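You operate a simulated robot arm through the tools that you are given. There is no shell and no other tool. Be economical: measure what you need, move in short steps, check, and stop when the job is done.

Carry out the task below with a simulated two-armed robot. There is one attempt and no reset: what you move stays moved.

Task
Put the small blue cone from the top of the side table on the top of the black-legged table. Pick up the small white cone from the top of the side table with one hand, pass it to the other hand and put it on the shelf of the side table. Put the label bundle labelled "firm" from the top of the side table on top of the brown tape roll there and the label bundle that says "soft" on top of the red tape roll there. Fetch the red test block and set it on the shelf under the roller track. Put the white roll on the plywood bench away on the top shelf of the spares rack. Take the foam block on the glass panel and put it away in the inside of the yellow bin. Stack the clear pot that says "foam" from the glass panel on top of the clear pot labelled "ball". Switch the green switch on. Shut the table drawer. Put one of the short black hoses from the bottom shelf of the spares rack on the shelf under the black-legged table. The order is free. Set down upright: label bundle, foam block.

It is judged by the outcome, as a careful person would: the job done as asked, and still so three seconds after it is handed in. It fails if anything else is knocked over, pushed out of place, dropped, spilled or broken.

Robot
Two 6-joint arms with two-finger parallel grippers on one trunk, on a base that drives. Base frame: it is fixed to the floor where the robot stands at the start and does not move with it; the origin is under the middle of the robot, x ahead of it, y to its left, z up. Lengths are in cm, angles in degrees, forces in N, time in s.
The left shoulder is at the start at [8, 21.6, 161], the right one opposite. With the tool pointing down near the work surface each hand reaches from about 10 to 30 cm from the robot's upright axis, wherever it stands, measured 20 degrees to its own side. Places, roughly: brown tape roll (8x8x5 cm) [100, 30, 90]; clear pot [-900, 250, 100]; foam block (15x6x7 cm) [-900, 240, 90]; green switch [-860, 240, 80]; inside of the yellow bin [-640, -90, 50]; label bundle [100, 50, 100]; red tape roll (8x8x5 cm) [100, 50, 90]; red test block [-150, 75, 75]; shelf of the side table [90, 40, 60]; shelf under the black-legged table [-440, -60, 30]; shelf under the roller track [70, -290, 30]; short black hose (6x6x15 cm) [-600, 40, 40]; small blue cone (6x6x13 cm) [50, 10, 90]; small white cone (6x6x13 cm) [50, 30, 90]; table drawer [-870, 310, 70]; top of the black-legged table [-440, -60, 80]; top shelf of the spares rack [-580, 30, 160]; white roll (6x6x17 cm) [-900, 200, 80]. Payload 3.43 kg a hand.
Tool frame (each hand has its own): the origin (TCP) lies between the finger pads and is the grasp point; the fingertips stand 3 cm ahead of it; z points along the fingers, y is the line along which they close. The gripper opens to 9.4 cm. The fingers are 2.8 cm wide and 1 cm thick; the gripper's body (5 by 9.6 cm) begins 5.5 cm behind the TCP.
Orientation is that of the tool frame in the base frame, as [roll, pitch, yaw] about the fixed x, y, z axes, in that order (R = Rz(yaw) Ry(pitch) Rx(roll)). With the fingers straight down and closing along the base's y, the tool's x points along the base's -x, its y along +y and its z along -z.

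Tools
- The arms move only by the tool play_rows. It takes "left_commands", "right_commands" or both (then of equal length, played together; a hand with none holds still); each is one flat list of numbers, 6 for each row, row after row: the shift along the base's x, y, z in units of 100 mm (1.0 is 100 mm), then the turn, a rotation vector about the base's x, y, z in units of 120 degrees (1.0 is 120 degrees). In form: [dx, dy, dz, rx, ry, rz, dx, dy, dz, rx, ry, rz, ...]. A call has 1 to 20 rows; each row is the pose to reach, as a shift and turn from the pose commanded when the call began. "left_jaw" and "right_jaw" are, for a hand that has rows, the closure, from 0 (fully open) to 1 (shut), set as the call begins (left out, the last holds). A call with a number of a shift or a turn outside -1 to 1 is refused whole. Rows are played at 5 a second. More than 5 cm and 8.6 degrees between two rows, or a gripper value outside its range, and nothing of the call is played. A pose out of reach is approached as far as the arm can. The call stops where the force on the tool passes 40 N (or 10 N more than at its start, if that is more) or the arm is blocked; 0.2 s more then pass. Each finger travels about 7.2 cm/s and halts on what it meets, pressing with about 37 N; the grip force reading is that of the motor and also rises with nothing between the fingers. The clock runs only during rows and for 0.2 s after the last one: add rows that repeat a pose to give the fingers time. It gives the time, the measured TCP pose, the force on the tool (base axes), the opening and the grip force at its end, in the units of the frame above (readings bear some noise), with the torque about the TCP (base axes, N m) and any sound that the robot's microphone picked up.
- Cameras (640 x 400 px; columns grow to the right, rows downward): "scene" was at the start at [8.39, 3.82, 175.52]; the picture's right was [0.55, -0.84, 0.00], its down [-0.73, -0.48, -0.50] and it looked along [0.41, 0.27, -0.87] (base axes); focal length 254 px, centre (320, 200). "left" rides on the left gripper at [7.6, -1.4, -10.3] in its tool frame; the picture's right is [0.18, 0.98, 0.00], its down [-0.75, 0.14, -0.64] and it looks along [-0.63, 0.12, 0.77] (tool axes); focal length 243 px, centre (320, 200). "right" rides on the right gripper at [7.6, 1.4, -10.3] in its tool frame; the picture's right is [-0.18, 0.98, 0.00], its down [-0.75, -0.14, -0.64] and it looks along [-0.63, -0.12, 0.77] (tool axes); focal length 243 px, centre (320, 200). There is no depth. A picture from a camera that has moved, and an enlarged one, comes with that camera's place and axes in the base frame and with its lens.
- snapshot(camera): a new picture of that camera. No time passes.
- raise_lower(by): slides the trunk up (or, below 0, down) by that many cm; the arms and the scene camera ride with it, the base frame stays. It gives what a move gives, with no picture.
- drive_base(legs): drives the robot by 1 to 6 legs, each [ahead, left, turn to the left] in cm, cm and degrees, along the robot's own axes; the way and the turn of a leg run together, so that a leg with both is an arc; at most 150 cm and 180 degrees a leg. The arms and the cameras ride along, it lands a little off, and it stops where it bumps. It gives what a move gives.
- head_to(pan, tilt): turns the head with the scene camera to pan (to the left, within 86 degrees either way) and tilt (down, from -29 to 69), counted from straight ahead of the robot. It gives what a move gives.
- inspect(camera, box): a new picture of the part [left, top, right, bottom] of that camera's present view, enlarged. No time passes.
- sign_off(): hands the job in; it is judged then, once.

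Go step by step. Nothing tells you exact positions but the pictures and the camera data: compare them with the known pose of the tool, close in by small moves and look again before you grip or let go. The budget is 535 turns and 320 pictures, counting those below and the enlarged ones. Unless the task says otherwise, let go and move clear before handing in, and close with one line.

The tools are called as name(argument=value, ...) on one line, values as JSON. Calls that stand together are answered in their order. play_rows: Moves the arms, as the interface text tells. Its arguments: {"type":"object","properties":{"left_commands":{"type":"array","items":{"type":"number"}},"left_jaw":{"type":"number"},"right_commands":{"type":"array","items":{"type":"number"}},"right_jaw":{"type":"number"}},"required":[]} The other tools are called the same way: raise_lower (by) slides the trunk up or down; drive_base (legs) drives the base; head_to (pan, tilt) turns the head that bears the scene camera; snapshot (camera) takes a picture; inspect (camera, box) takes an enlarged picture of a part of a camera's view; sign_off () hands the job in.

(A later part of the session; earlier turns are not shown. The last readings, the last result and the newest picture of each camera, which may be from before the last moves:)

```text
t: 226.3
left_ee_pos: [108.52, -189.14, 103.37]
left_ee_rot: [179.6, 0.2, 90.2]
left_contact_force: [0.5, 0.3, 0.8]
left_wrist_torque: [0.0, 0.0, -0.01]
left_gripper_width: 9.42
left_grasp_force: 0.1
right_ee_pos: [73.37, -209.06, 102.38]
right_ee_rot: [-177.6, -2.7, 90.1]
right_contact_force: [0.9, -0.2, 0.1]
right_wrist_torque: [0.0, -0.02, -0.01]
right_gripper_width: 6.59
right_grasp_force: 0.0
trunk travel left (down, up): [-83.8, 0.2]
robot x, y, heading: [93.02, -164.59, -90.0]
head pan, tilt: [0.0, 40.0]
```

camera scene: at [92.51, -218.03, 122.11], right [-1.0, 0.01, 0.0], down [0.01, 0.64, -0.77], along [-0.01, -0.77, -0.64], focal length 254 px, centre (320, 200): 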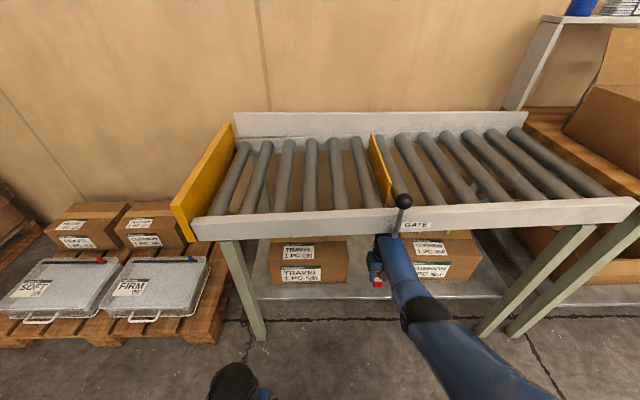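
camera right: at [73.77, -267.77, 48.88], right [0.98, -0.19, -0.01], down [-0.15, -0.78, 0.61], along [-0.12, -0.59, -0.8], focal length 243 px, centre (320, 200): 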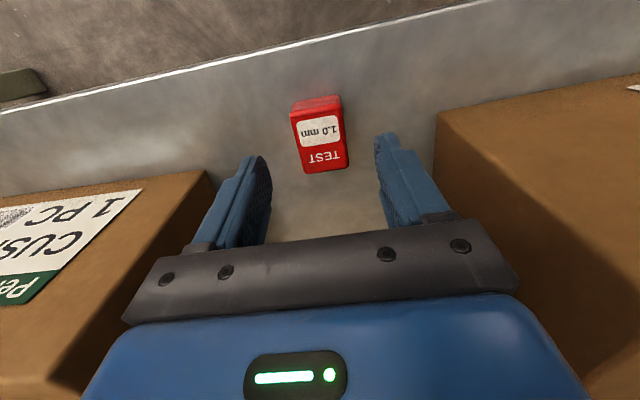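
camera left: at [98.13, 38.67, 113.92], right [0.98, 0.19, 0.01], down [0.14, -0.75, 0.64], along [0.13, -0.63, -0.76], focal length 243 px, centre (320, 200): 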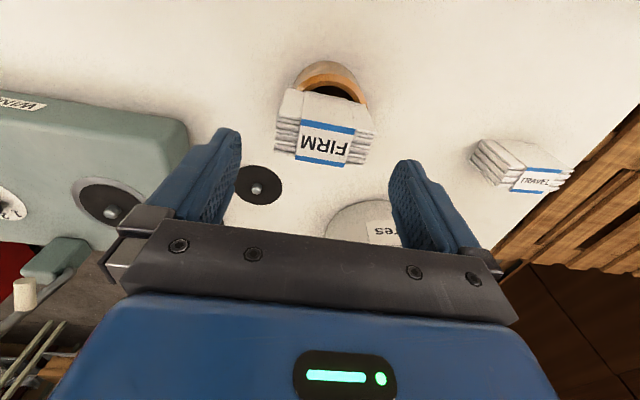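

I straighten the right hand's small tilt, then drive back to the side table front.

play_rows(right_commands=[0, 0.1, 0, -0.0225, -0.02, 0, 0, 0.3, 0, -0.0225, -0.02, 0])

drive_base(legs=[[0, -102, 0], [-150, 0, 0], [-42, 0, 0], [0, 0, 90]])

head_to(pan=0, tilt=50)

snapshot(camera="scene")

```text
t: 226.9
left_ee_pos: [108.37, -189.12, 103.4]
left_ee_rot: [179.4, 0.3, 90.2]
left_contact_force: [0.5, 0.4, 0.7]
left_wrist_torque: [-0.02, 0.01, -0.03]
left_gripper_width: 9.41
left_grasp_force: 0.1
right_ee_pos: [73.41, -206.07, 102.44]
right_ee_rot: [-180.0, 0.1, 90.1]
right_contact_force: [1.0, -0.1, 0.0]
right_wrist_torque: [-0.05, 0.01, 0.03]
right_gripper_width: 6.56
right_grasp_force: 0.0
trunk travel left (down, up): [-83.8, 0.2]
robot x, y, heading: [92.97, -164.51, -90.4]
head pan, tilt: [0.0, 40.0]
```

```text
t: 245.3
left_ee_pos: [16.99, 44.35, 103.43]
left_ee_rot: [179.6, 0.1, 179.9]
left_contact_force: [-0.1, -0.3, 0.6]
left_wrist_torque: [-0.05, 0.01, 0.02]
left_gripper_width: 9.42
left_grasp_force: 0.0
right_ee_pos: [33.86, 9.09, 102.2]
right_ee_rot: [179.9, 0.2, 180.0]
right_contact_force: [0.1, 0.0, -0.4]
right_wrist_torque: [0.0, 0.01, -0.03]
right_gripper_width: 6.58
right_grasp_force: 0.1
trunk travel left (down, up): [-83.8, 0.2]
robot x, y, heading: [-7.83, 29.12, -0.1]
head pan, tilt: [0.0, 40.0]
```

```text
t: 246.1
left_ee_pos: [16.96, 44.43, 103.3]
left_ee_rot: [179.6, 0.1, 179.8]
left_contact_force: [-0.2, 0.4, -0.9]
left_wrist_torque: [0.0, 0.0, 0.0]
left_gripper_width: 9.43
left_grasp_force: 0.1
right_ee_pos: [33.87, 9.14, 102.24]
right_ee_rot: [-180.0, 0.0, 179.9]
right_contact_force: [0.1, 0.0, 0.0]
right_wrist_torque: [0.0, -0.01, 0.03]
right_gripper_width: 6.58
right_grasp_force: 0.0
trunk travel left (down, up): [-83.8, 0.2]
robot x, y, heading: [-7.53, 28.91, -0.5]
head pan, tilt: [0.0, 50.0]
```

```text
214 pictures are left
camera scene: at [2.82, 29.25, 176.61], right [-0.01, -1.0, 0.0], down [-0.77, 0.01, -0.64], along [0.64, 0.0, -0.77], focal length 254 px, centre (320, 200)
```

scene: 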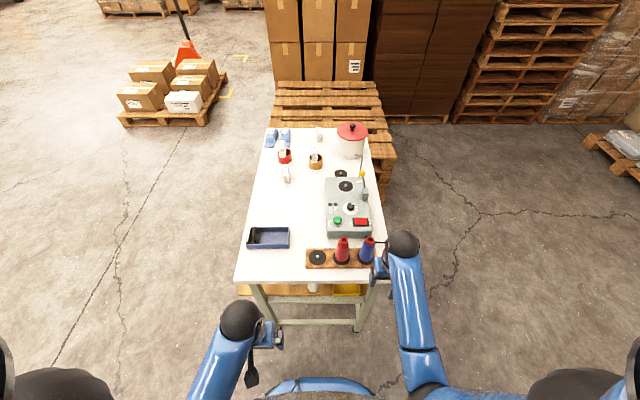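

I line the right hand up in front of the blue cone at z≈98 to straddle it from the front.

play_rows(right_commands=[0, 0.12, -0.2, 0, 0, 0, 0, 0.25, -0.42, 0, 0, 0, 0, 0.25, -0.42, 0, 0, 0], right_jaw=0.12)

snapshot(camera="right")

```text
t: 246.9
left_ee_pos: [17.07, 44.43, 103.35]
left_ee_rot: [179.5, 0.2, 179.8]
left_contact_force: [0.2, -0.6, 0.2]
left_wrist_torque: [-0.01, 0.03, -0.01]
left_gripper_width: 9.37
left_grasp_force: 0.1
right_ee_pos: [33.9, 11.64, 98.02]
right_ee_rot: [-180.0, 0.0, 179.9]
right_contact_force: [-1.4, 0.2, -0.6]
right_wrist_torque: [-0.02, -0.01, 0.0]
right_gripper_width: 8.25
right_grasp_force: 0.1
trunk travel left (down, up): [-83.8, 0.2]
robot x, y, heading: [-7.85, 29.1, -0.3]
head pan, tilt: [0.0, 50.0]
```

```text
213 pictures are left
camera right: at [26.16, 13.2, 108.32], right [0.19, 0.98, 0.0], down [0.75, -0.14, 0.64], along [0.63, -0.12, -0.77], focal length 243 px, centre (320, 200)
```

right: 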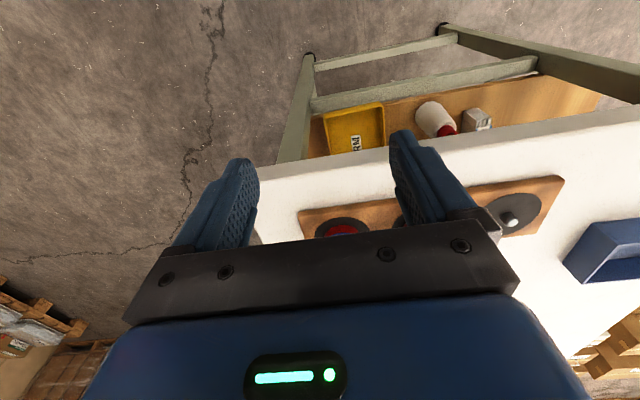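

inspect(camera="right", box=[380, 70, 540, 170])

inspect(camera="scene", box=[230, 220, 410, 330])

```text
4.00 times, centred on (460, 120) of right
camera zoom: at [26.16, 13.2, 108.32], right [0.19, 0.98, 0.0], down [0.75, -0.14, 0.64], along [0.63, -0.12, -0.77], focal length 970 px, centre (-240, 520)
```

zoom: 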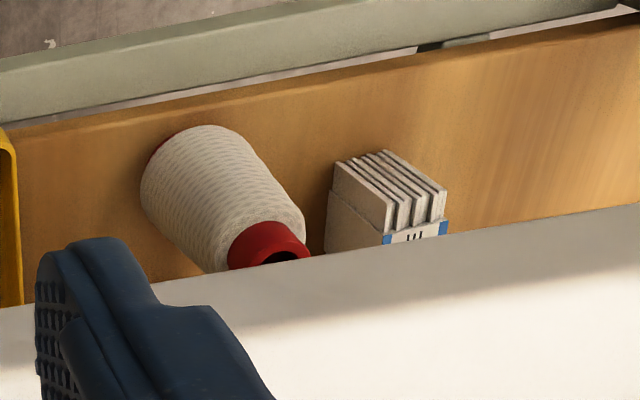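

```text
3.56 times, centred on (320, 275) of scene
camera zoom: at [2.8, 29.25, 176.61], right [-0.01, -1.0, 0.0], down [-0.77, 0.01, -0.64], along [0.64, 0.0, -0.77], focal length 904 px, centre (320, -67)
```

zoom: 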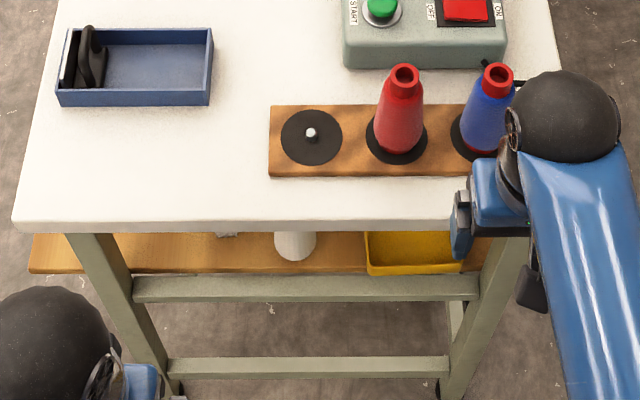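

The white cone stands fine on the shelf. I advance towards the blue cone.

play_rows(right_commands=[0.3, 0, 0.02, 0, 0, 0, 0.6, 0, 0.02, 0, 0, 0])

snapshot(camera="right")

```text
t: 247.5
left_ee_pos: [16.99, 44.45, 103.28]
left_ee_rot: [179.5, 0.0, 179.9]
left_contact_force: [-0.2, 0.5, 0.3]
left_wrist_torque: [-0.02, 0.01, 0.01]
left_gripper_width: 9.41
left_grasp_force: 0.0
right_ee_pos: [40.11, 11.69, 98.24]
right_ee_rot: [180.0, -0.2, 179.9]
right_contact_force: [0.6, 0.4, -0.5]
right_wrist_torque: [-0.01, 0.04, 0.02]
right_gripper_width: 8.27
right_grasp_force: 0.0
trunk travel left (down, up): [-83.8, 0.2]
robot x, y, heading: [-7.32, 29.45, -0.6]
head pan, tilt: [0.0, 50.0]
```

```text
210 pictures are left
camera right: at [32.44, 13.23, 108.48], right [0.19, 0.98, 0.0], down [0.75, -0.14, 0.64], along [0.63, -0.12, -0.77], focal length 243 px, centre (320, 200)
```

right: 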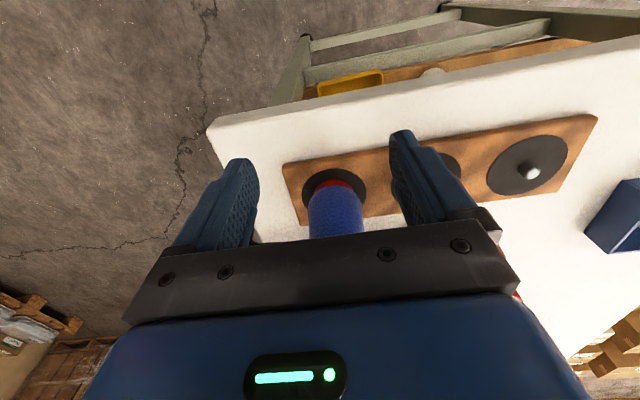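

play_rows(right_commands=[0.25, 0.01, 0, 0, 0, 0, 0.5, 0.01, 0, 0, 0, 0])

snapshot(camera="right")

```text
t: 248.1
left_ee_pos: [17.13, 44.35, 103.34]
left_ee_rot: [179.6, -0.1, 179.9]
left_contact_force: [0.5, -0.2, -0.2]
left_wrist_torque: [-0.02, 0.0, -0.02]
left_gripper_width: 9.41
left_grasp_force: 0.1
right_ee_pos: [45.15, 11.75, 98.06]
right_ee_rot: [179.9, -0.1, 179.9]
right_contact_force: [0.2, 0.6, -0.2]
right_wrist_torque: [0.02, 0.06, 0.01]
right_gripper_width: 8.26
right_grasp_force: 0.2
trunk travel left (down, up): [-83.8, 0.2]
robot x, y, heading: [-7.43, 29.12, -0.4]
head pan, tilt: [0.0, 50.0]
```

```text
209 pictures are left
camera right: at [37.46, 13.28, 108.41], right [0.19, 0.98, 0.0], down [0.75, -0.14, 0.64], along [0.63, -0.12, -0.77], focal length 243 px, centre (320, 200)
```

right: 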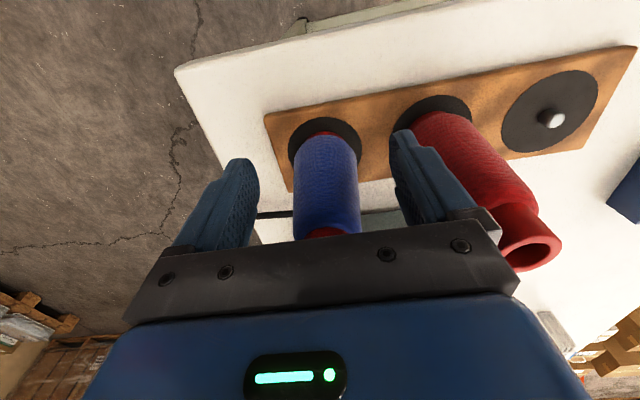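

play_rows(right_commands=[0.12, 0, 0, 0, 0, 0, 0.24, 0, 0, 0, 0, 0, 0.24, 0, -0.1, 0, 0, 0])

play_rows(right_commands=[0, 0, 0, 0, 0, 0, 0, 0, 0, 0, 0, 0, 0, 0, 0, 0, 0, 0, 0, 0, 0, 0, 0, 0], right_jaw=1)

play_rows(right_commands=[0, 0, 0.2, 0, 0, 0, 0, 0, 0.5, 0, 0, 0, 0, 0, 0.85, 0, 0, 0])

snapshot(camera="right")

```text
t: 248.9
left_ee_pos: [17.09, 44.4, 103.25]
left_ee_rot: [179.6, 0.1, 179.9]
left_contact_force: [0.1, -0.2, -0.2]
left_wrist_torque: [0.02, -0.04, 0.01]
left_gripper_width: 9.41
left_grasp_force: 0.1
right_ee_pos: [47.31, 11.78, 97.25]
right_ee_rot: [180.0, 0.0, 179.9]
right_contact_force: [0.2, 0.1, 0.0]
right_wrist_torque: [-0.02, 0.01, 0.01]
right_gripper_width: 8.26
right_grasp_force: 0.1
trunk travel left (down, up): [-83.8, 0.2]
robot x, y, heading: [-7.65, 29.0, -0.7]
head pan, tilt: [0.0, 50.0]
```

```text
t: 249.9
left_ee_pos: [17.05, 44.35, 103.4]
left_ee_rot: [179.6, 0.3, 179.9]
left_contact_force: [0.0, -0.4, 0.4]
left_wrist_torque: [-0.03, 0.02, 0.01]
left_gripper_width: 9.39
left_grasp_force: 0.0
right_ee_pos: [47.31, 11.78, 97.24]
right_ee_rot: [180.0, 0.1, 179.9]
right_contact_force: [-0.5, -0.6, 1.7]
right_wrist_torque: [-0.06, -0.03, 0.0]
right_gripper_width: 4.12
right_grasp_force: 36.7
trunk travel left (down, up): [-83.8, 0.2]
robot x, y, heading: [-7.85, 29.32, -0.6]
head pan, tilt: [0.0, 50.0]
```

```text
t: 250.7
left_ee_pos: [17.03, 44.42, 103.32]
left_ee_rot: [179.6, 0.2, 179.9]
left_contact_force: [-0.2, 0.8, 0.0]
left_wrist_torque: [-0.01, -0.03, 0.05]
left_gripper_width: 9.39
left_grasp_force: 0.0
right_ee_pos: [47.31, 11.87, 105.77]
right_ee_rot: [-180.0, -0.1, 179.9]
right_contact_force: [0.1, -0.4, -1.0]
right_wrist_torque: [-0.03, -0.01, 0.04]
right_gripper_width: 4.16
right_grasp_force: 36.8
trunk travel left (down, up): [-83.8, 0.2]
robot x, y, heading: [-7.93, 29.52, -0.5]
head pan, tilt: [0.0, 50.0]
```

```text
208 pictures are left
camera right: at [39.69, 13.39, 116.11], right [0.19, 0.98, 0.0], down [0.75, -0.14, 0.64], along [0.63, -0.12, -0.77], focal length 243 px, centre (320, 200)
```

right: 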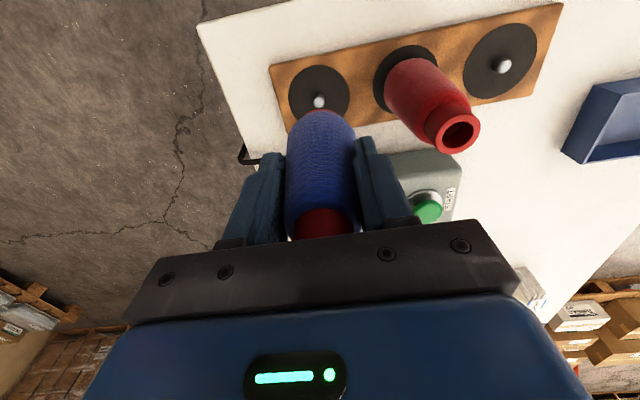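

The blue cone is off its peg. I back off, retract the hand, and drive round the conveyor to the west side.

drive_base(legs=[[-13, 0, 0.5]])

play_rows(right_commands=[-0.35, 0, 0, 0, 0, 0, -0.7, 0, -0.1, 0, 0, 0, -1, 0, -0.2, 0, 0, 0])

drive_base(legs=[[0, 150, 0], [0, 0, 180], [150, 0, 0], [40, 0, 0]])

head_to(pan=0, tilt=20)

snapshot(camera="scene")

head_to(pan=45, tilt=20)

snapshot(camera="scene")

```text
t: 252.0
left_ee_pos: [4.36, 44.73, 103.24]
left_ee_rot: [179.7, -0.1, -179.4]
left_contact_force: [0.3, -0.6, 0.6]
left_wrist_torque: [-0.02, 0.01, -0.01]
left_gripper_width: 9.39
left_grasp_force: 0.1
right_ee_pos: [35.04, 12.48, 105.58]
right_ee_rot: [180.0, -0.2, -179.4]
right_contact_force: [0.1, 0.3, -1.0]
right_wrist_torque: [0.0, 0.07, 0.04]
right_gripper_width: 4.12
right_grasp_force: 36.5
trunk travel left (down, up): [-83.8, 0.2]
robot x, y, heading: [-20.31, 29.29, 0.3]
head pan, tilt: [0.0, 50.0]
```

```text
t: 252.8
left_ee_pos: [3.83, 44.62, 103.31]
left_ee_rot: [179.6, 0.3, -179.4]
left_contact_force: [0.5, 0.8, -0.4]
left_wrist_torque: [-0.01, -0.02, -0.01]
left_gripper_width: 9.43
left_grasp_force: 0.1
right_ee_pos: [24.39, 12.34, 103.92]
right_ee_rot: [-179.9, 0.2, -179.6]
right_contact_force: [0.1, -0.5, -1.2]
right_wrist_torque: [-0.01, -0.02, 0.01]
right_gripper_width: 4.14
right_grasp_force: 37.3
trunk travel left (down, up): [-83.8, 0.2]
robot x, y, heading: [-20.79, 29.22, -0.1]
head pan, tilt: [0.0, 50.0]
```

```text
t: 276.7
left_ee_pos: [-231.84, 154.94, 103.38]
left_ee_rot: [179.6, 0.3, 3.5]
left_contact_force: [0.5, -0.2, -0.6]
left_wrist_torque: [0.02, 0.02, -0.03]
left_gripper_width: 9.39
left_grasp_force: 0.1
right_ee_pos: [-253.97, 186.13, 103.86]
right_ee_rot: [180.0, 0.2, 3.3]
right_contact_force: [-0.3, -0.5, -0.7]
right_wrist_torque: [-0.01, 0.01, 0.01]
right_gripper_width: 4.15
right_grasp_force: 37.0
trunk travel left (down, up): [-83.8, 0.2]
robot x, y, heading: [-208.52, 171.58, -177.0]
head pan, tilt: [0.0, 50.0]
```

```text
t: 277.6
left_ee_pos: [-232.03, 154.9, 103.34]
left_ee_rot: [179.6, 0.2, 3.4]
left_contact_force: [-0.6, 0.4, 0.4]
left_wrist_torque: [-0.02, 0.02, -0.01]
left_gripper_width: 9.39
left_grasp_force: 0.1
right_ee_pos: [-254.35, 186.08, 103.62]
right_ee_rot: [180.0, 0.0, 3.4]
right_contact_force: [-0.2, -0.2, -0.7]
right_wrist_torque: [0.0, -0.01, 0.0]
right_gripper_width: 4.11
right_grasp_force: 37.3
trunk travel left (down, up): [-83.8, 0.2]
robot x, y, heading: [-208.13, 171.69, -176.7]
head pan, tilt: [0.0, 20.0]
```

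```text
207 pictures are left
camera scene: at [-220.89, 171.1, 181.14], right [-0.05, 1.0, 0.0], down [0.34, 0.02, -0.94], along [-0.94, -0.05, -0.34], focal length 254 px, centre (320, 200)
```

scene: 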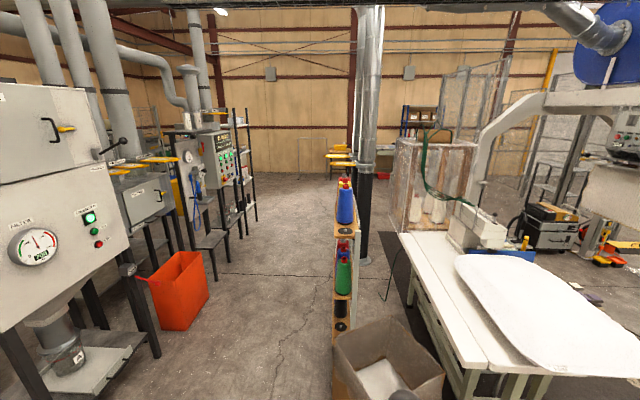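

```text
t: 278.8
left_ee_pos: [-231.86, 154.84, 103.36]
left_ee_rot: [179.6, 0.2, 3.5]
left_contact_force: [-0.1, 0.5, -0.9]
left_wrist_torque: [0.0, -0.01, -0.01]
left_gripper_width: 9.39
left_grasp_force: 0.1
right_ee_pos: [-254.19, 186.16, 103.77]
right_ee_rot: [180.0, 0.1, 3.4]
right_contact_force: [0.2, -0.4, -0.9]
right_wrist_torque: [-0.04, 0.01, 0.02]
right_gripper_width: 4.1
right_grasp_force: 36.8
trunk travel left (down, up): [-83.8, 0.2]
robot x, y, heading: [-208.56, 171.44, -177.1]
head pan, tilt: [45.0, 20.0]
```

```text
206 pictures are left
camera scene: at [-217.65, 164.68, 181.16], right [-0.74, 0.67, 0.0], down [0.23, 0.25, -0.94], along [-0.63, -0.7, -0.34], focal length 254 px, centre (320, 200)
```

scene: 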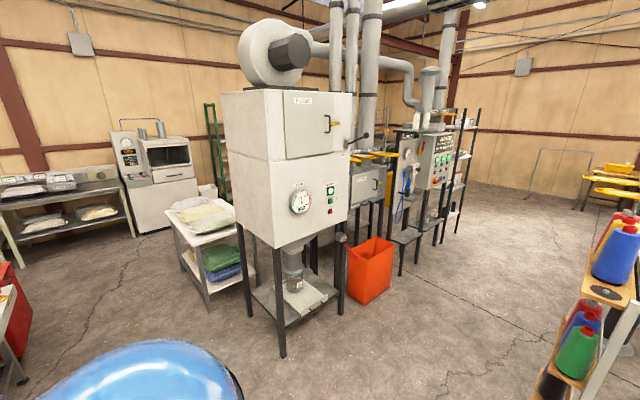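

A wide corridor leads west at y≈105. I go on and look left for the black-legged table and the rack.

drive_base(legs=[[0, 66, -3], [130, 0, 0]])

head_to(pan=0, tilt=20)

snapshot(camera="scene")

head_to(pan=60, tilt=25)

snapshot(camera="scene")

```text
t: 288.6
left_ee_pos: [-362.6, 91.26, 103.36]
left_ee_rot: [179.6, 0.3, 0.1]
left_contact_force: [-0.4, 0.2, -0.5]
left_wrist_torque: [-0.01, -0.01, 0.0]
left_gripper_width: 9.39
left_grasp_force: 0.1
right_ee_pos: [-382.88, 123.59, 103.81]
right_ee_rot: [-179.9, 0.1, 0.0]
right_contact_force: [-0.3, -0.3, 0.1]
right_wrist_torque: [-0.01, -0.01, 0.01]
right_gripper_width: 4.1
right_grasp_force: 36.5
trunk travel left (down, up): [-83.8, 0.2]
robot x, y, heading: [-337.73, 106.7, 179.9]
head pan, tilt: [45.0, 20.0]
```

```text
t: 289.7
left_ee_pos: [-362.69, 91.21, 103.35]
left_ee_rot: [179.6, 0.2, 0.1]
left_contact_force: [0.2, -0.6, 0.4]
left_wrist_torque: [0.02, -0.02, 0.0]
left_gripper_width: 9.41
left_grasp_force: 0.1
right_ee_pos: [-383.05, 123.68, 103.81]
right_ee_rot: [180.0, 0.0, 0.0]
right_contact_force: [-0.2, 0.5, -0.9]
right_wrist_torque: [0.01, 0.0, -0.02]
right_gripper_width: 4.1
right_grasp_force: 37.1
trunk travel left (down, up): [-83.8, 0.2]
robot x, y, heading: [-337.86, 106.5, 179.8]
head pan, tilt: [0.0, 20.0]
```

```text
205 pictures are left
camera scene: at [-350.53, 106.68, 181.16], right [0.0, 1.0, 0.0], down [0.34, 0.0, -0.94], along [-0.94, 0.0, -0.34], focal length 254 px, centre (320, 200)
```

scene: 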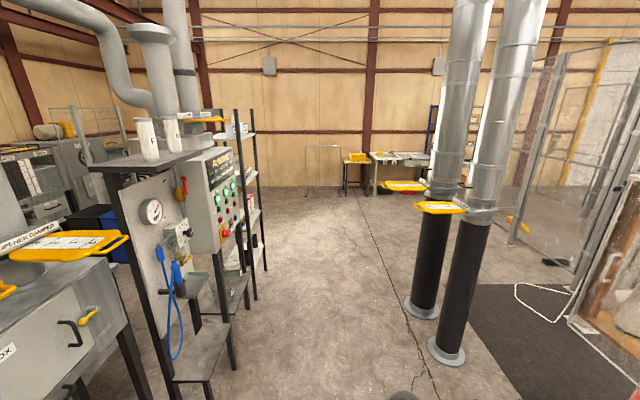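

```text
t: 291.0
left_ee_pos: [-362.73, 91.2, 103.34]
left_ee_rot: [179.6, 0.3, 0.1]
left_contact_force: [-0.8, -0.1, -0.9]
left_wrist_torque: [-0.01, 0.01, 0.01]
left_gripper_width: 9.39
left_grasp_force: 0.1
right_ee_pos: [-383.1, 123.6, 103.73]
right_ee_rot: [180.0, 0.1, -0.1]
right_contact_force: [0.8, 1.0, -0.9]
right_wrist_torque: [-0.02, -0.03, -0.02]
right_gripper_width: 4.08
right_grasp_force: 36.9
trunk travel left (down, up): [-83.8, 0.2]
robot x, y, heading: [-337.81, 106.39, 179.8]
head pan, tilt: [60.0, 25.0]
```

```text
204 pictures are left
camera scene: at [-345.86, 98.69, 180.36], right [-0.86, 0.5, 0.0], down [0.21, 0.36, -0.91], along [-0.46, -0.78, -0.42], focal length 254 px, centre (320, 200)
```

scene: 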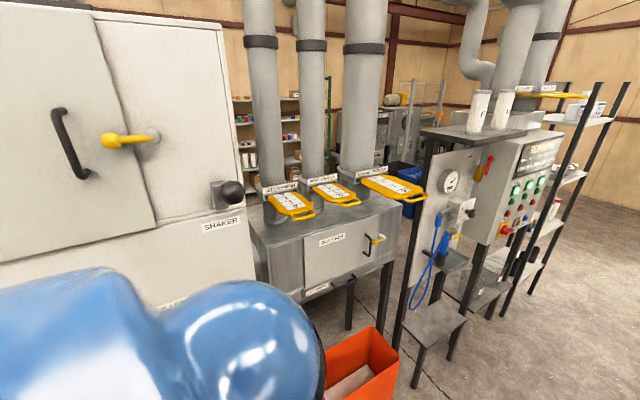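

The corridor continues; the spares rack is ahead-left near [-600, 40]. I drive on to about x=-500 and look left again.

drive_base(legs=[[150, -15, 0], [50, 0, 0]])

head_to(pan=45, tilt=25)

snapshot(camera="scene")

head_to(pan=0, tilt=20)

snapshot(camera="scene")

```text
refused: leg 1 is longer than a leg can be; nothing moved
```

```text
t: 291.8
left_ee_pos: [-362.73, 91.17, 103.32]
left_ee_rot: [179.6, 0.2, 0.1]
left_contact_force: [-0.5, -0.6, -0.8]
left_wrist_torque: [-0.03, 0.02, 0.0]
left_gripper_width: 9.4
left_grasp_force: 0.1
right_ee_pos: [-383.04, 123.59, 103.83]
right_ee_rot: [179.9, 0.2, 0.0]
right_contact_force: [0.2, 0.4, -1.3]
right_wrist_torque: [0.01, -0.01, -0.02]
right_gripper_width: 4.1
right_grasp_force: 36.1
trunk travel left (down, up): [-83.8, 0.2]
robot x, y, heading: [-338.38, 106.47, 179.8]
head pan, tilt: [45.0, 25.0]
```

```text
203 pictures are left
camera scene: at [-347.74, 100.15, 180.36], right [-0.7, 0.71, 0.0], down [0.3, 0.3, -0.91], along [-0.64, -0.64, -0.42], focal length 254 px, centre (320, 200)
```

scene: 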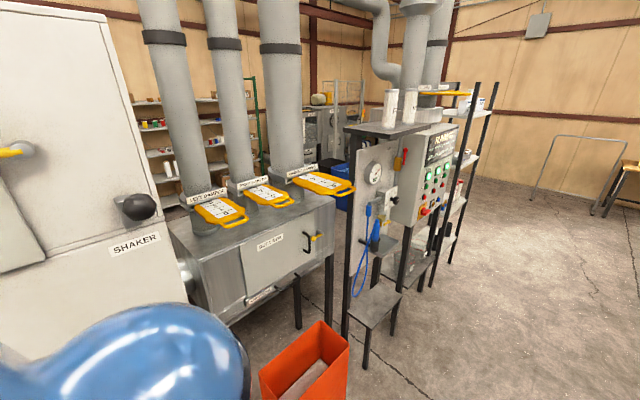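

```text
t: 292.9
left_ee_pos: [-362.73, 91.22, 103.4]
left_ee_rot: [179.6, 0.1, 0.1]
left_contact_force: [0.3, -0.5, -0.5]
left_wrist_torque: [-0.03, 0.0, -0.01]
left_gripper_width: 9.4
left_grasp_force: 0.0
right_ee_pos: [-383.07, 123.61, 103.82]
right_ee_rot: [179.9, 0.0, 0.0]
right_contact_force: [-0.4, 0.0, -0.7]
right_wrist_torque: [0.03, -0.02, 0.0]
right_gripper_width: 4.1
right_grasp_force: 36.6
trunk travel left (down, up): [-83.8, 0.2]
robot x, y, heading: [-337.87, 106.64, 179.9]
head pan, tilt: [0.0, 20.0]
```

```text
202 pictures are left
camera scene: at [-350.53, 106.68, 181.16], right [0.0, 1.0, 0.0], down [0.34, 0.0, -0.94], along [-0.94, 0.0, -0.34], focal length 254 px, centre (320, 200)
```

scene: 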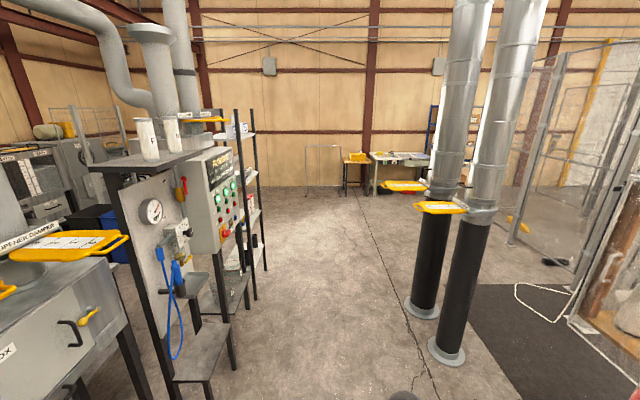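

drive_base(legs=[[148, -13, 0], [130, 0, 0]])

head_to(pan=60, tilt=25)

snapshot(camera="scene")

head_to(pan=-20, tilt=15)

snapshot(camera="scene")

```text
t: 306.2
left_ee_pos: [-636.87, 111.47, 103.32]
left_ee_rot: [179.5, 0.2, -1.7]
left_contact_force: [0.8, 0.4, 0.5]
left_wrist_torque: [-0.02, 0.0, 0.05]
left_gripper_width: 9.41
left_grasp_force: 0.1
right_ee_pos: [-656.04, 144.5, 103.93]
right_ee_rot: [179.9, 0.1, -1.8]
right_contact_force: [0.4, -0.1, -0.4]
right_wrist_torque: [0.02, -0.03, -0.01]
right_gripper_width: 4.1
right_grasp_force: 37.4
trunk travel left (down, up): [-83.8, 0.2]
robot x, y, heading: [-611.83, 125.91, 177.9]
head pan, tilt: [0.0, 20.0]
```

```text
t: 307.5
left_ee_pos: [-636.84, 111.47, 103.29]
left_ee_rot: [179.6, 0.2, -1.7]
left_contact_force: [-0.2, 0.3, -0.5]
left_wrist_torque: [0.0, -0.03, -0.01]
left_gripper_width: 9.4
left_grasp_force: 0.1
right_ee_pos: [-656.02, 144.52, 103.87]
right_ee_rot: [-180.0, 0.0, -1.9]
right_contact_force: [-0.1, 0.9, -0.5]
right_wrist_torque: [0.03, -0.03, 0.04]
right_gripper_width: 4.12
right_grasp_force: 37.2
trunk travel left (down, up): [-83.8, 0.2]
robot x, y, heading: [-611.27, 125.81, 177.9]
head pan, tilt: [60.0, 25.0]
```

```text
201 pictures are left
camera scene: at [-619.69, 118.44, 180.36], right [-0.85, 0.53, 0.0], down [0.22, 0.36, -0.91], along [-0.48, -0.77, -0.42], focal length 254 px, centre (320, 200)
```

scene: 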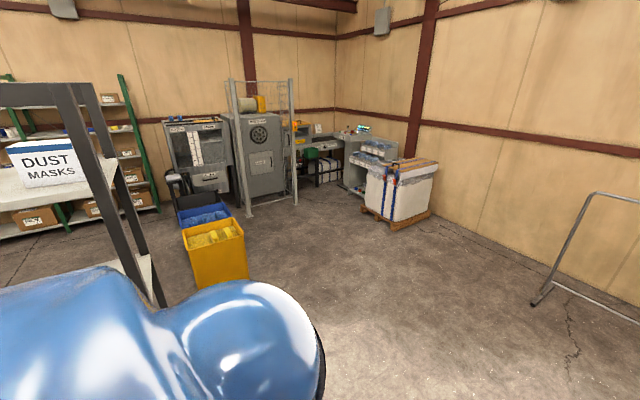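

```text
t: 309.1
left_ee_pos: [-636.83, 111.39, 103.46]
left_ee_rot: [179.7, 0.2, -1.6]
left_contact_force: [0.1, 0.1, 0.7]
left_wrist_torque: [0.04, 0.01, -0.01]
left_gripper_width: 9.4
left_grasp_force: 0.1
right_ee_pos: [-656.22, 144.5, 103.84]
right_ee_rot: [-179.9, 0.0, -1.8]
right_contact_force: [0.1, 0.3, 0.1]
right_wrist_torque: [-0.01, -0.02, 0.0]
right_gripper_width: 4.11
right_grasp_force: 36.9
trunk travel left (down, up): [-83.8, 0.2]
robot x, y, heading: [-611.79, 126.38, 177.9]
head pan, tilt: [-20.0, 15.0]
```

```text
200 pictures are left
camera scene: at [-623.49, 129.76, 181.98], right [0.37, 0.93, 0.0], down [0.24, -0.1, -0.97], along [-0.9, 0.36, -0.26], focal length 254 px, centre (320, 200)
```

scene: 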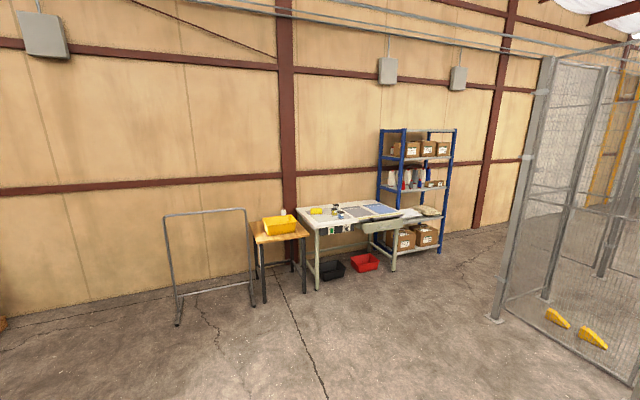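

The yellow bin is at [-640,-90]. The black-legged table must be behind the machines, so I drive round the rack's west side and look back east.

drive_base(legs=[[85, 0, 2], [0, 0, 90], [120, 0, 0]])

head_to(pan=75, tilt=20)

snapshot(camera="scene")

head_to(pan=25, tilt=25)

snapshot(camera="scene")

```text
t: 323.1
left_ee_pos: [-675.22, -19.01, 103.21]
left_ee_rot: [179.7, 0.2, 92.7]
left_contact_force: [-0.7, 0.2, 0.4]
left_wrist_torque: [-0.01, -0.02, 0.0]
left_gripper_width: 9.37
left_grasp_force: 0.1
right_ee_pos: [-706.72, -40.69, 103.78]
right_ee_rot: [-179.9, 0.1, 92.7]
right_contact_force: [-0.2, 0.9, 0.6]
right_wrist_torque: [-0.01, 0.0, -0.04]
right_gripper_width: 4.05
right_grasp_force: 36.7
trunk travel left (down, up): [-83.8, 0.2]
robot x, y, heading: [-691.49, 5.02, -87.5]
head pan, tilt: [-20.0, 15.0]
```

```text
t: 324.8
left_ee_pos: [-675.22, -19.1, 103.29]
left_ee_rot: [179.6, 0.2, 92.7]
left_contact_force: [0.4, -0.8, 0.4]
left_wrist_torque: [-0.03, 0.01, -0.03]
left_gripper_width: 9.4
left_grasp_force: 0.1
right_ee_pos: [-706.66, -40.82, 103.87]
right_ee_rot: [179.9, 0.1, 92.7]
right_contact_force: [-0.9, -0.1, -1.8]
right_wrist_torque: [-0.01, -0.03, 0.02]
right_gripper_width: 4.09
right_grasp_force: 36.9
trunk travel left (down, up): [-83.8, 0.2]
robot x, y, heading: [-691.21, 4.93, -87.6]
head pan, tilt: [75.0, 20.0]
```

```text
199 pictures are left
camera scene: at [-682.6, 0.03, 181.16], right [-0.22, -0.98, 0.0], down [-0.33, 0.07, -0.94], along [0.92, -0.21, -0.34], focal length 254 px, centre (320, 200)
```

scene: 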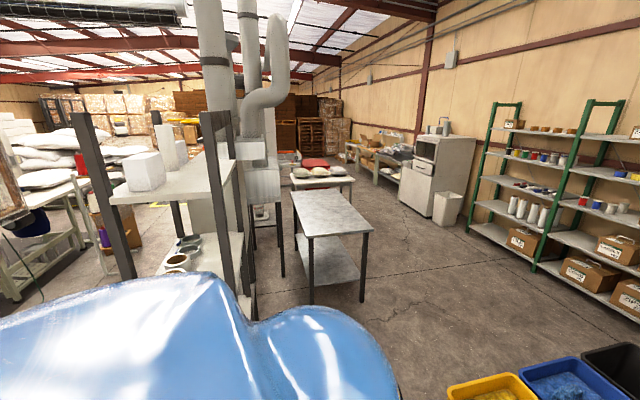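

```text
t: 326.0
left_ee_pos: [-675.19, -19.14, 103.23]
left_ee_rot: [179.6, 0.2, 92.7]
left_contact_force: [0.7, 0.0, 0.3]
left_wrist_torque: [-0.01, 0.01, -0.01]
left_gripper_width: 9.38
left_grasp_force: 0.1
right_ee_pos: [-706.66, -40.79, 103.79]
right_ee_rot: [180.0, 0.0, 92.7]
right_contact_force: [-0.3, -0.3, -0.8]
right_wrist_torque: [0.03, 0.0, -0.01]
right_gripper_width: 4.07
right_grasp_force: 36.7
trunk travel left (down, up): [-83.8, 0.2]
robot x, y, heading: [-691.55, 4.89, -87.6]
head pan, tilt: [25.0, 25.0]
```

```text
198 pictures are left
camera scene: at [-687.45, -6.12, 180.35], right [-0.89, -0.46, 0.0], down [-0.19, 0.38, -0.91], along [0.42, -0.8, -0.42], focal length 254 px, centre (320, 200)
```

scene: 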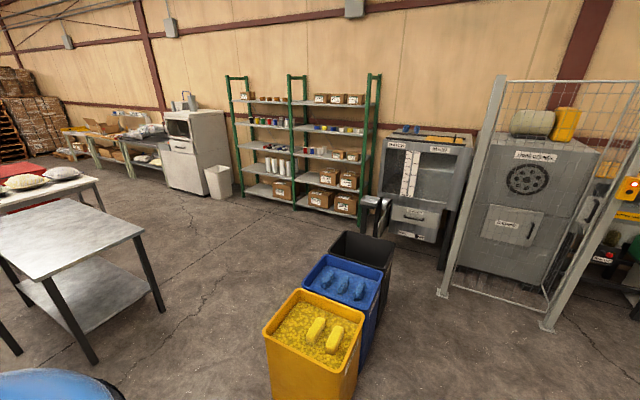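

The metal table with black legs spans x -496..-386, y -93..-31, with a lower shelf. I approach its west end along y≈-40 between the rack and the bins.

drive_base(legs=[[0, 0, 87.5], [0, -45, 0], [110, 0, 0]])

head_to(pan=0, tilt=35)

snapshot(camera="scene")

head_to(pan=80, tilt=30)

snapshot(camera="scene")

```text
t: 337.8
left_ee_pos: [-556.23, -20.49, 103.37]
left_ee_rot: [179.5, 0.2, -177.4]
left_contact_force: [-0.5, 1.0, -0.2]
left_wrist_torque: [-0.01, 0.01, 0.02]
left_gripper_width: 9.4
left_grasp_force: 0.1
right_ee_pos: [-534.64, -52.04, 103.82]
right_ee_rot: [-180.0, 0.0, -177.5]
right_contact_force: [0.3, -0.4, -1.4]
right_wrist_torque: [0.0, -0.01, -0.02]
right_gripper_width: 4.07
right_grasp_force: 37.5
trunk travel left (down, up): [-83.8, 0.2]
robot x, y, heading: [-580.28, -36.81, 2.2]
head pan, tilt: [25.0, 25.0]
```

```text
t: 338.6
left_ee_pos: [-556.24, -20.54, 103.38]
left_ee_rot: [179.7, 0.1, -177.4]
left_contact_force: [0.1, -1.0, -0.3]
left_wrist_torque: [0.01, 0.01, 0.02]
left_gripper_width: 9.41
left_grasp_force: 0.0
right_ee_pos: [-534.48, -52.08, 103.66]
right_ee_rot: [-180.0, 0.0, -177.5]
right_contact_force: [0.5, -0.4, -0.9]
right_wrist_torque: [0.0, 0.01, 0.02]
right_gripper_width: 4.03
right_grasp_force: 37.0
trunk travel left (down, up): [-83.8, 0.2]
robot x, y, heading: [-580.1, -36.89, 2.2]
head pan, tilt: [0.0, 35.0]
```

```text
197 pictures are left
camera scene: at [-568.6, -36.2, 178.78], right [0.04, -1.0, 0.0], down [-0.57, -0.02, -0.82], along [0.82, 0.03, -0.57], focal length 254 px, centre (320, 200)
```

scene: 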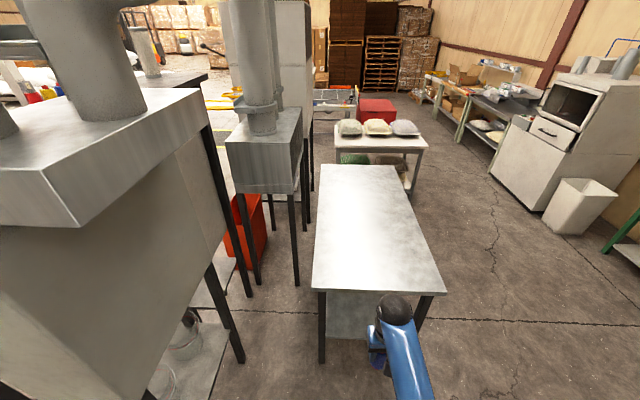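

```text
t: 340.2
left_ee_pos: [-556.24, -20.6, 103.31]
left_ee_rot: [179.7, 0.2, -177.5]
left_contact_force: [-0.1, -0.5, 0.5]
left_wrist_torque: [0.0, 0.0, 0.0]
left_gripper_width: 9.39
left_grasp_force: 0.0
right_ee_pos: [-534.45, -51.88, 103.75]
right_ee_rot: [179.9, 0.0, -177.5]
right_contact_force: [-0.2, 0.3, -0.9]
right_wrist_torque: [0.0, -0.02, 0.04]
right_gripper_width: 4.06
right_grasp_force: 37.2
trunk travel left (down, up): [-83.8, 0.2]
robot x, y, heading: [-580.37, -36.61, 2.3]
head pan, tilt: [80.0, 30.0]
```

```text
196 pictures are left
camera scene: at [-576.23, -27.6, 179.56], right [0.99, -0.14, 0.0], down [-0.07, -0.5, -0.87], along [0.12, 0.86, -0.5], focal length 254 px, centre (320, 200)
```

scene: 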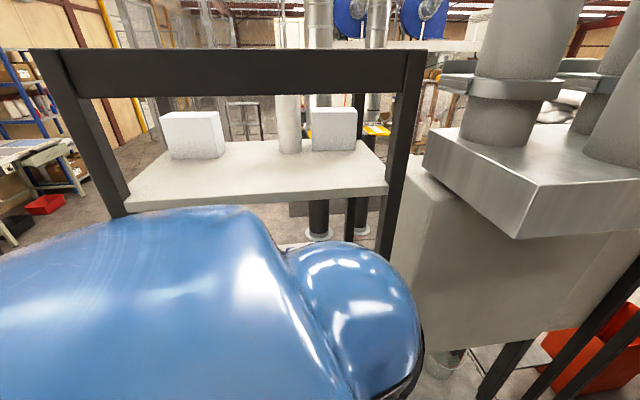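

I drive 38 cm closer so the right hand is over the table's west end.

drive_base(legs=[[38, -3, -2.2]])

play_rows(right_commands=[0.35, 0, 0, 0, 0, 0, 0.7, 0, 0, 0, 0, 0, 1, 0, 0, 0, 0, 0])

play_rows(right_commands=[0.3, 0, -0.3, 0, 0, 0, 0.4, 0, -0.6, 0, 0, 0])

snapshot(camera="right")

head_to(pan=-15, tilt=50)

snapshot(camera="scene")

```text
t: 342.6
left_ee_pos: [-518.55, -23.7, 103.31]
left_ee_rot: [179.6, 0.3, -179.8]
left_contact_force: [0.0, 0.5, 0.0]
left_wrist_torque: [-0.02, -0.01, -0.01]
left_gripper_width: 9.43
left_grasp_force: 0.0
right_ee_pos: [-498.08, -56.31, 104.01]
right_ee_rot: [180.0, 0.2, -179.9]
right_contact_force: [-0.1, -0.1, -0.3]
right_wrist_torque: [-0.01, -0.01, 0.02]
right_gripper_width: 4.07
right_grasp_force: 37.1
trunk travel left (down, up): [-83.8, 0.2]
robot x, y, heading: [-542.83, -39.21, -0.1]
head pan, tilt: [80.0, 30.0]
```

```text
t: 343.4
left_ee_pos: [-518.31, -23.89, 103.35]
left_ee_rot: [179.7, 0.1, -179.8]
left_contact_force: [0.8, -0.7, 1.2]
left_wrist_torque: [0.04, -0.02, -0.03]
left_gripper_width: 9.41
left_grasp_force: 0.2
right_ee_pos: [-487.91, -56.29, 103.78]
right_ee_rot: [-179.9, 0.0, -180.0]
right_contact_force: [0.2, 0.0, -0.9]
right_wrist_torque: [0.0, 0.01, 0.0]
right_gripper_width: 4.09
right_grasp_force: 37.0
trunk travel left (down, up): [-83.8, 0.2]
robot x, y, heading: [-542.8, -39.22, 0.1]
head pan, tilt: [80.0, 30.0]
```

```text
t: 343.9
left_ee_pos: [-518.1, -23.84, 103.29]
left_ee_rot: [179.6, 0.1, -179.8]
left_contact_force: [0.1, -0.6, 0.0]
left_wrist_torque: [-0.01, -0.03, -0.02]
left_gripper_width: 9.42
left_grasp_force: 0.1
right_ee_pos: [-483.84, -56.17, 97.81]
right_ee_rot: [179.9, 0.0, -179.8]
right_contact_force: [-1.0, 0.0, -1.6]
right_wrist_torque: [0.0, 0.03, 0.02]
right_gripper_width: 4.05
right_grasp_force: 36.9
trunk travel left (down, up): [-83.8, 0.2]
robot x, y, heading: [-542.89, -39.27, -0.2]
head pan, tilt: [80.0, 30.0]
```

```text
195 pictures are left
camera right: at [-491.51, -54.76, 108.02], right [0.18, 0.98, 0.0], down [0.75, -0.14, 0.64], along [0.63, -0.12, -0.77], focal length 243 px, centre (320, 200)
```

right: 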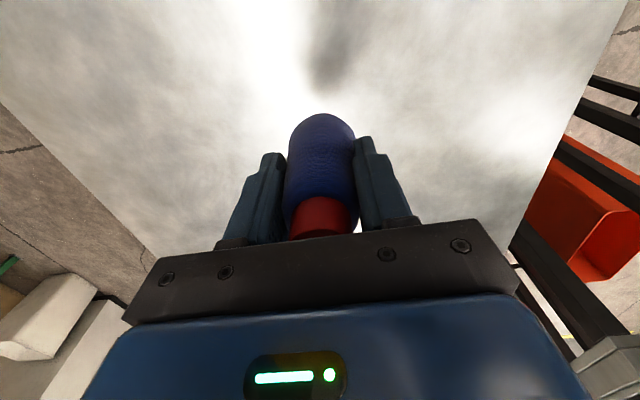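

```text
t: 345.7
left_ee_pos: [-518.32, -23.82, 103.32]
left_ee_rot: [179.7, 0.1, -179.8]
left_contact_force: [0.3, -0.1, -0.6]
left_wrist_torque: [-0.01, 0.0, -0.02]
left_gripper_width: 9.39
left_grasp_force: 0.0
right_ee_pos: [-483.95, -56.17, 97.84]
right_ee_rot: [179.9, -0.1, -179.9]
right_contact_force: [-0.4, 0.0, -0.4]
right_wrist_torque: [-0.03, 0.02, -0.01]
right_gripper_width: 4.08
right_grasp_force: 36.9
trunk travel left (down, up): [-83.8, 0.2]
robot x, y, heading: [-542.99, -39.64, 0.0]
head pan, tilt: [-15.0, 50.0]
```

```text
194 pictures are left
camera scene: at [-532.69, -41.02, 176.61], right [-0.26, -0.97, 0.0], down [-0.74, 0.2, -0.64], along [0.62, -0.17, -0.77], focal length 254 px, centre (320, 200)
```

scene: 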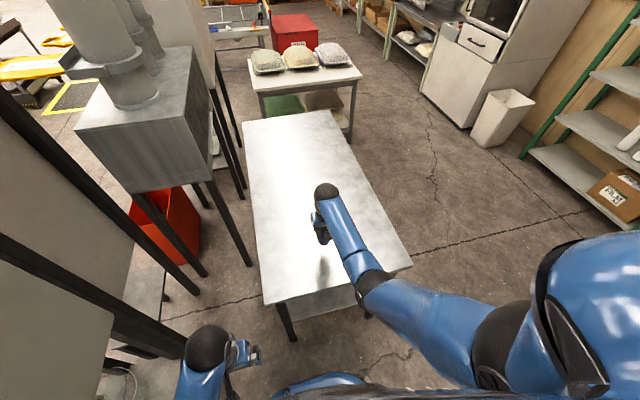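

I lower the cone toward the table in steps until contact.

play_rows(right_commands=[0.1, 0, -0.3, 0, 0, 0, 0.2, 0, -0.6, 0, 0, 0])

inspect(camera="scene", box=[260, 160, 420, 300])

play_rows(right_commands=[0, 0, -0.05, 0, 0, 0, 0, 0, -0.1, 0, 0, 0, 0, 0, -0.15, 0, 0, 0, 0, 0, -0.2, 0, 0, 0, 0, 0, -0.25, 0, 0, 0])

snapshot(camera="right")

```text
t: 346.3
left_ee_pos: [-518.1, -23.91, 103.42]
left_ee_rot: [179.6, 0.1, -179.8]
left_contact_force: [0.3, 0.0, -0.1]
left_wrist_torque: [0.0, 0.02, 0.0]
left_gripper_width: 9.4
left_grasp_force: 0.1
right_ee_pos: [-481.83, -56.12, 91.86]
right_ee_rot: [180.0, 0.0, -179.9]
right_contact_force: [0.5, -0.5, -0.5]
right_wrist_torque: [0.02, 0.01, -0.04]
right_gripper_width: 4.06
right_grasp_force: 37.3
trunk travel left (down, up): [-83.8, 0.2]
robot x, y, heading: [-542.99, -39.12, -0.1]
head pan, tilt: [-15.0, 50.0]
```

```text
2.86 times, centred on (340, 230) of scene
camera zoom: at [-532.49, -41.02, 176.59], right [-0.26, -0.97, 0.0], down [-0.74, 0.2, -0.64], along [0.62, -0.17, -0.77], focal length 727 px, centre (263, 114)
```

zoom: 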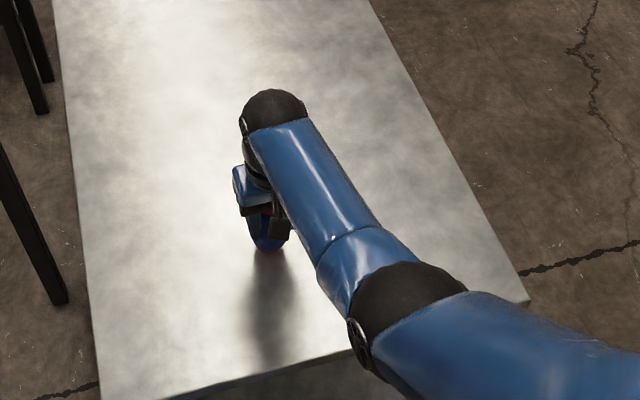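

```text
t: 347.4
left_ee_pos: [-518.7, -23.83, 103.35]
left_ee_rot: [179.8, 0.3, -179.9]
left_contact_force: [0.0, 0.0, -0.2]
left_wrist_torque: [-0.01, 0.04, 0.0]
left_gripper_width: 9.42
left_grasp_force: 0.0
right_ee_pos: [-481.62, -56.19, 90.43]
right_ee_rot: [180.0, 0.7, -179.9]
right_contact_force: [-12.0, 0.6, 27.0]
right_wrist_torque: [0.01, 1.26, -0.02]
right_gripper_width: 4.1
right_grasp_force: 37.0
trunk travel left (down, up): [-83.8, 0.2]
robot x, y, heading: [-542.63, -39.07, -0.1]
head pan, tilt: [-15.0, 50.0]
stopped in row 5 (right hand): the force on the tool passed its limit at 45 N (the readings are from after the stop); the commanded pose is now the measured one
```

```text
192 pictures are left
camera right: at [-489.48, -54.69, 100.64], right [0.18, 0.98, 0.0], down [0.75, -0.14, 0.65], along [0.64, -0.12, -0.76], focal length 243 px, centre (320, 200)
```

right: 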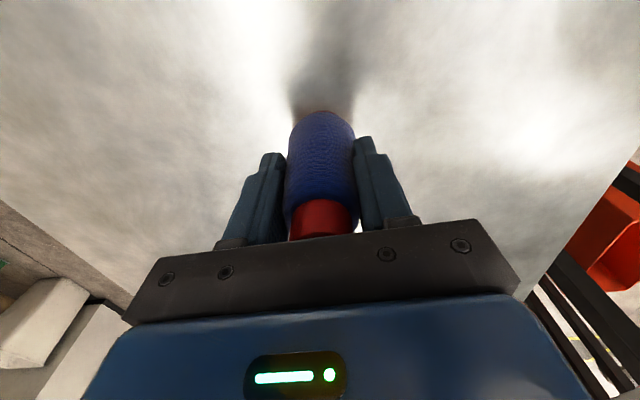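

Contact. I ease up a little and release; then check it stands.

play_rows(right_commands=[0, 0, 0.02, 0, 0, 0, 0, 0, 0.03, 0, 0, 0])

play_rows(right_commands=[0, 0, 0, 0, 0, 0, 0, 0, 0, 0, 0, 0, 0, 0, 0, 0, 0, 0], right_jaw=0)

snapshot(camera="right")

```text
t: 348.0
left_ee_pos: [-518.4, -23.71, 103.27]
left_ee_rot: [179.6, 0.1, -179.9]
left_contact_force: [0.0, 0.2, -0.3]
left_wrist_torque: [-0.05, 0.02, -0.01]
left_gripper_width: 9.39
left_grasp_force: 0.1
right_ee_pos: [-481.59, -56.1, 90.43]
right_ee_rot: [180.0, 0.7, -179.9]
right_contact_force: [-4.8, 0.7, 12.3]
right_wrist_torque: [0.05, 0.61, -0.05]
right_gripper_width: 4.07
right_grasp_force: 37.0
trunk travel left (down, up): [-83.8, 0.2]
robot x, y, heading: [-542.99, -38.94, -0.1]
head pan, tilt: [-15.0, 50.0]
```

```text
t: 348.8
left_ee_pos: [-518.41, -23.81, 103.49]
left_ee_rot: [179.6, 0.2, -179.7]
left_contact_force: [-0.3, -0.2, 0.1]
left_wrist_torque: [-0.05, -0.02, -0.02]
left_gripper_width: 9.38
left_grasp_force: 0.1
right_ee_pos: [-481.51, -56.25, 90.43]
right_ee_rot: [-179.9, 0.6, 180.0]
right_contact_force: [-0.4, -0.6, -0.4]
right_wrist_torque: [-0.01, -0.03, 0.01]
right_gripper_width: 9.39
right_grasp_force: 0.1
trunk travel left (down, up): [-83.8, 0.2]
robot x, y, heading: [-543.21, -38.89, -0.3]
head pan, tilt: [-15.0, 50.0]
```

```text
191 pictures are left
camera right: at [-489.24, -54.73, 100.55], right [0.18, 0.98, 0.0], down [0.75, -0.14, 0.65], along [0.64, -0.12, -0.76], focal length 243 px, centre (320, 200)
```

right: 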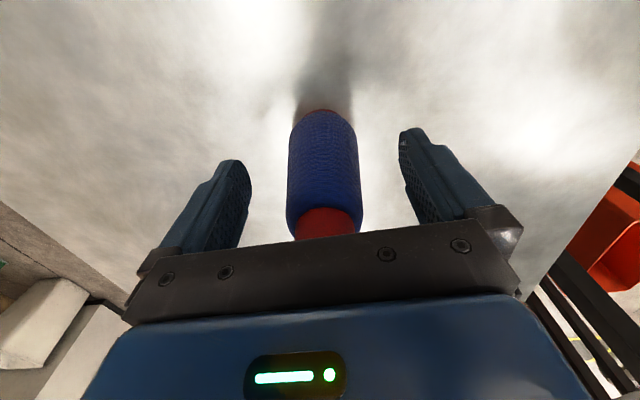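

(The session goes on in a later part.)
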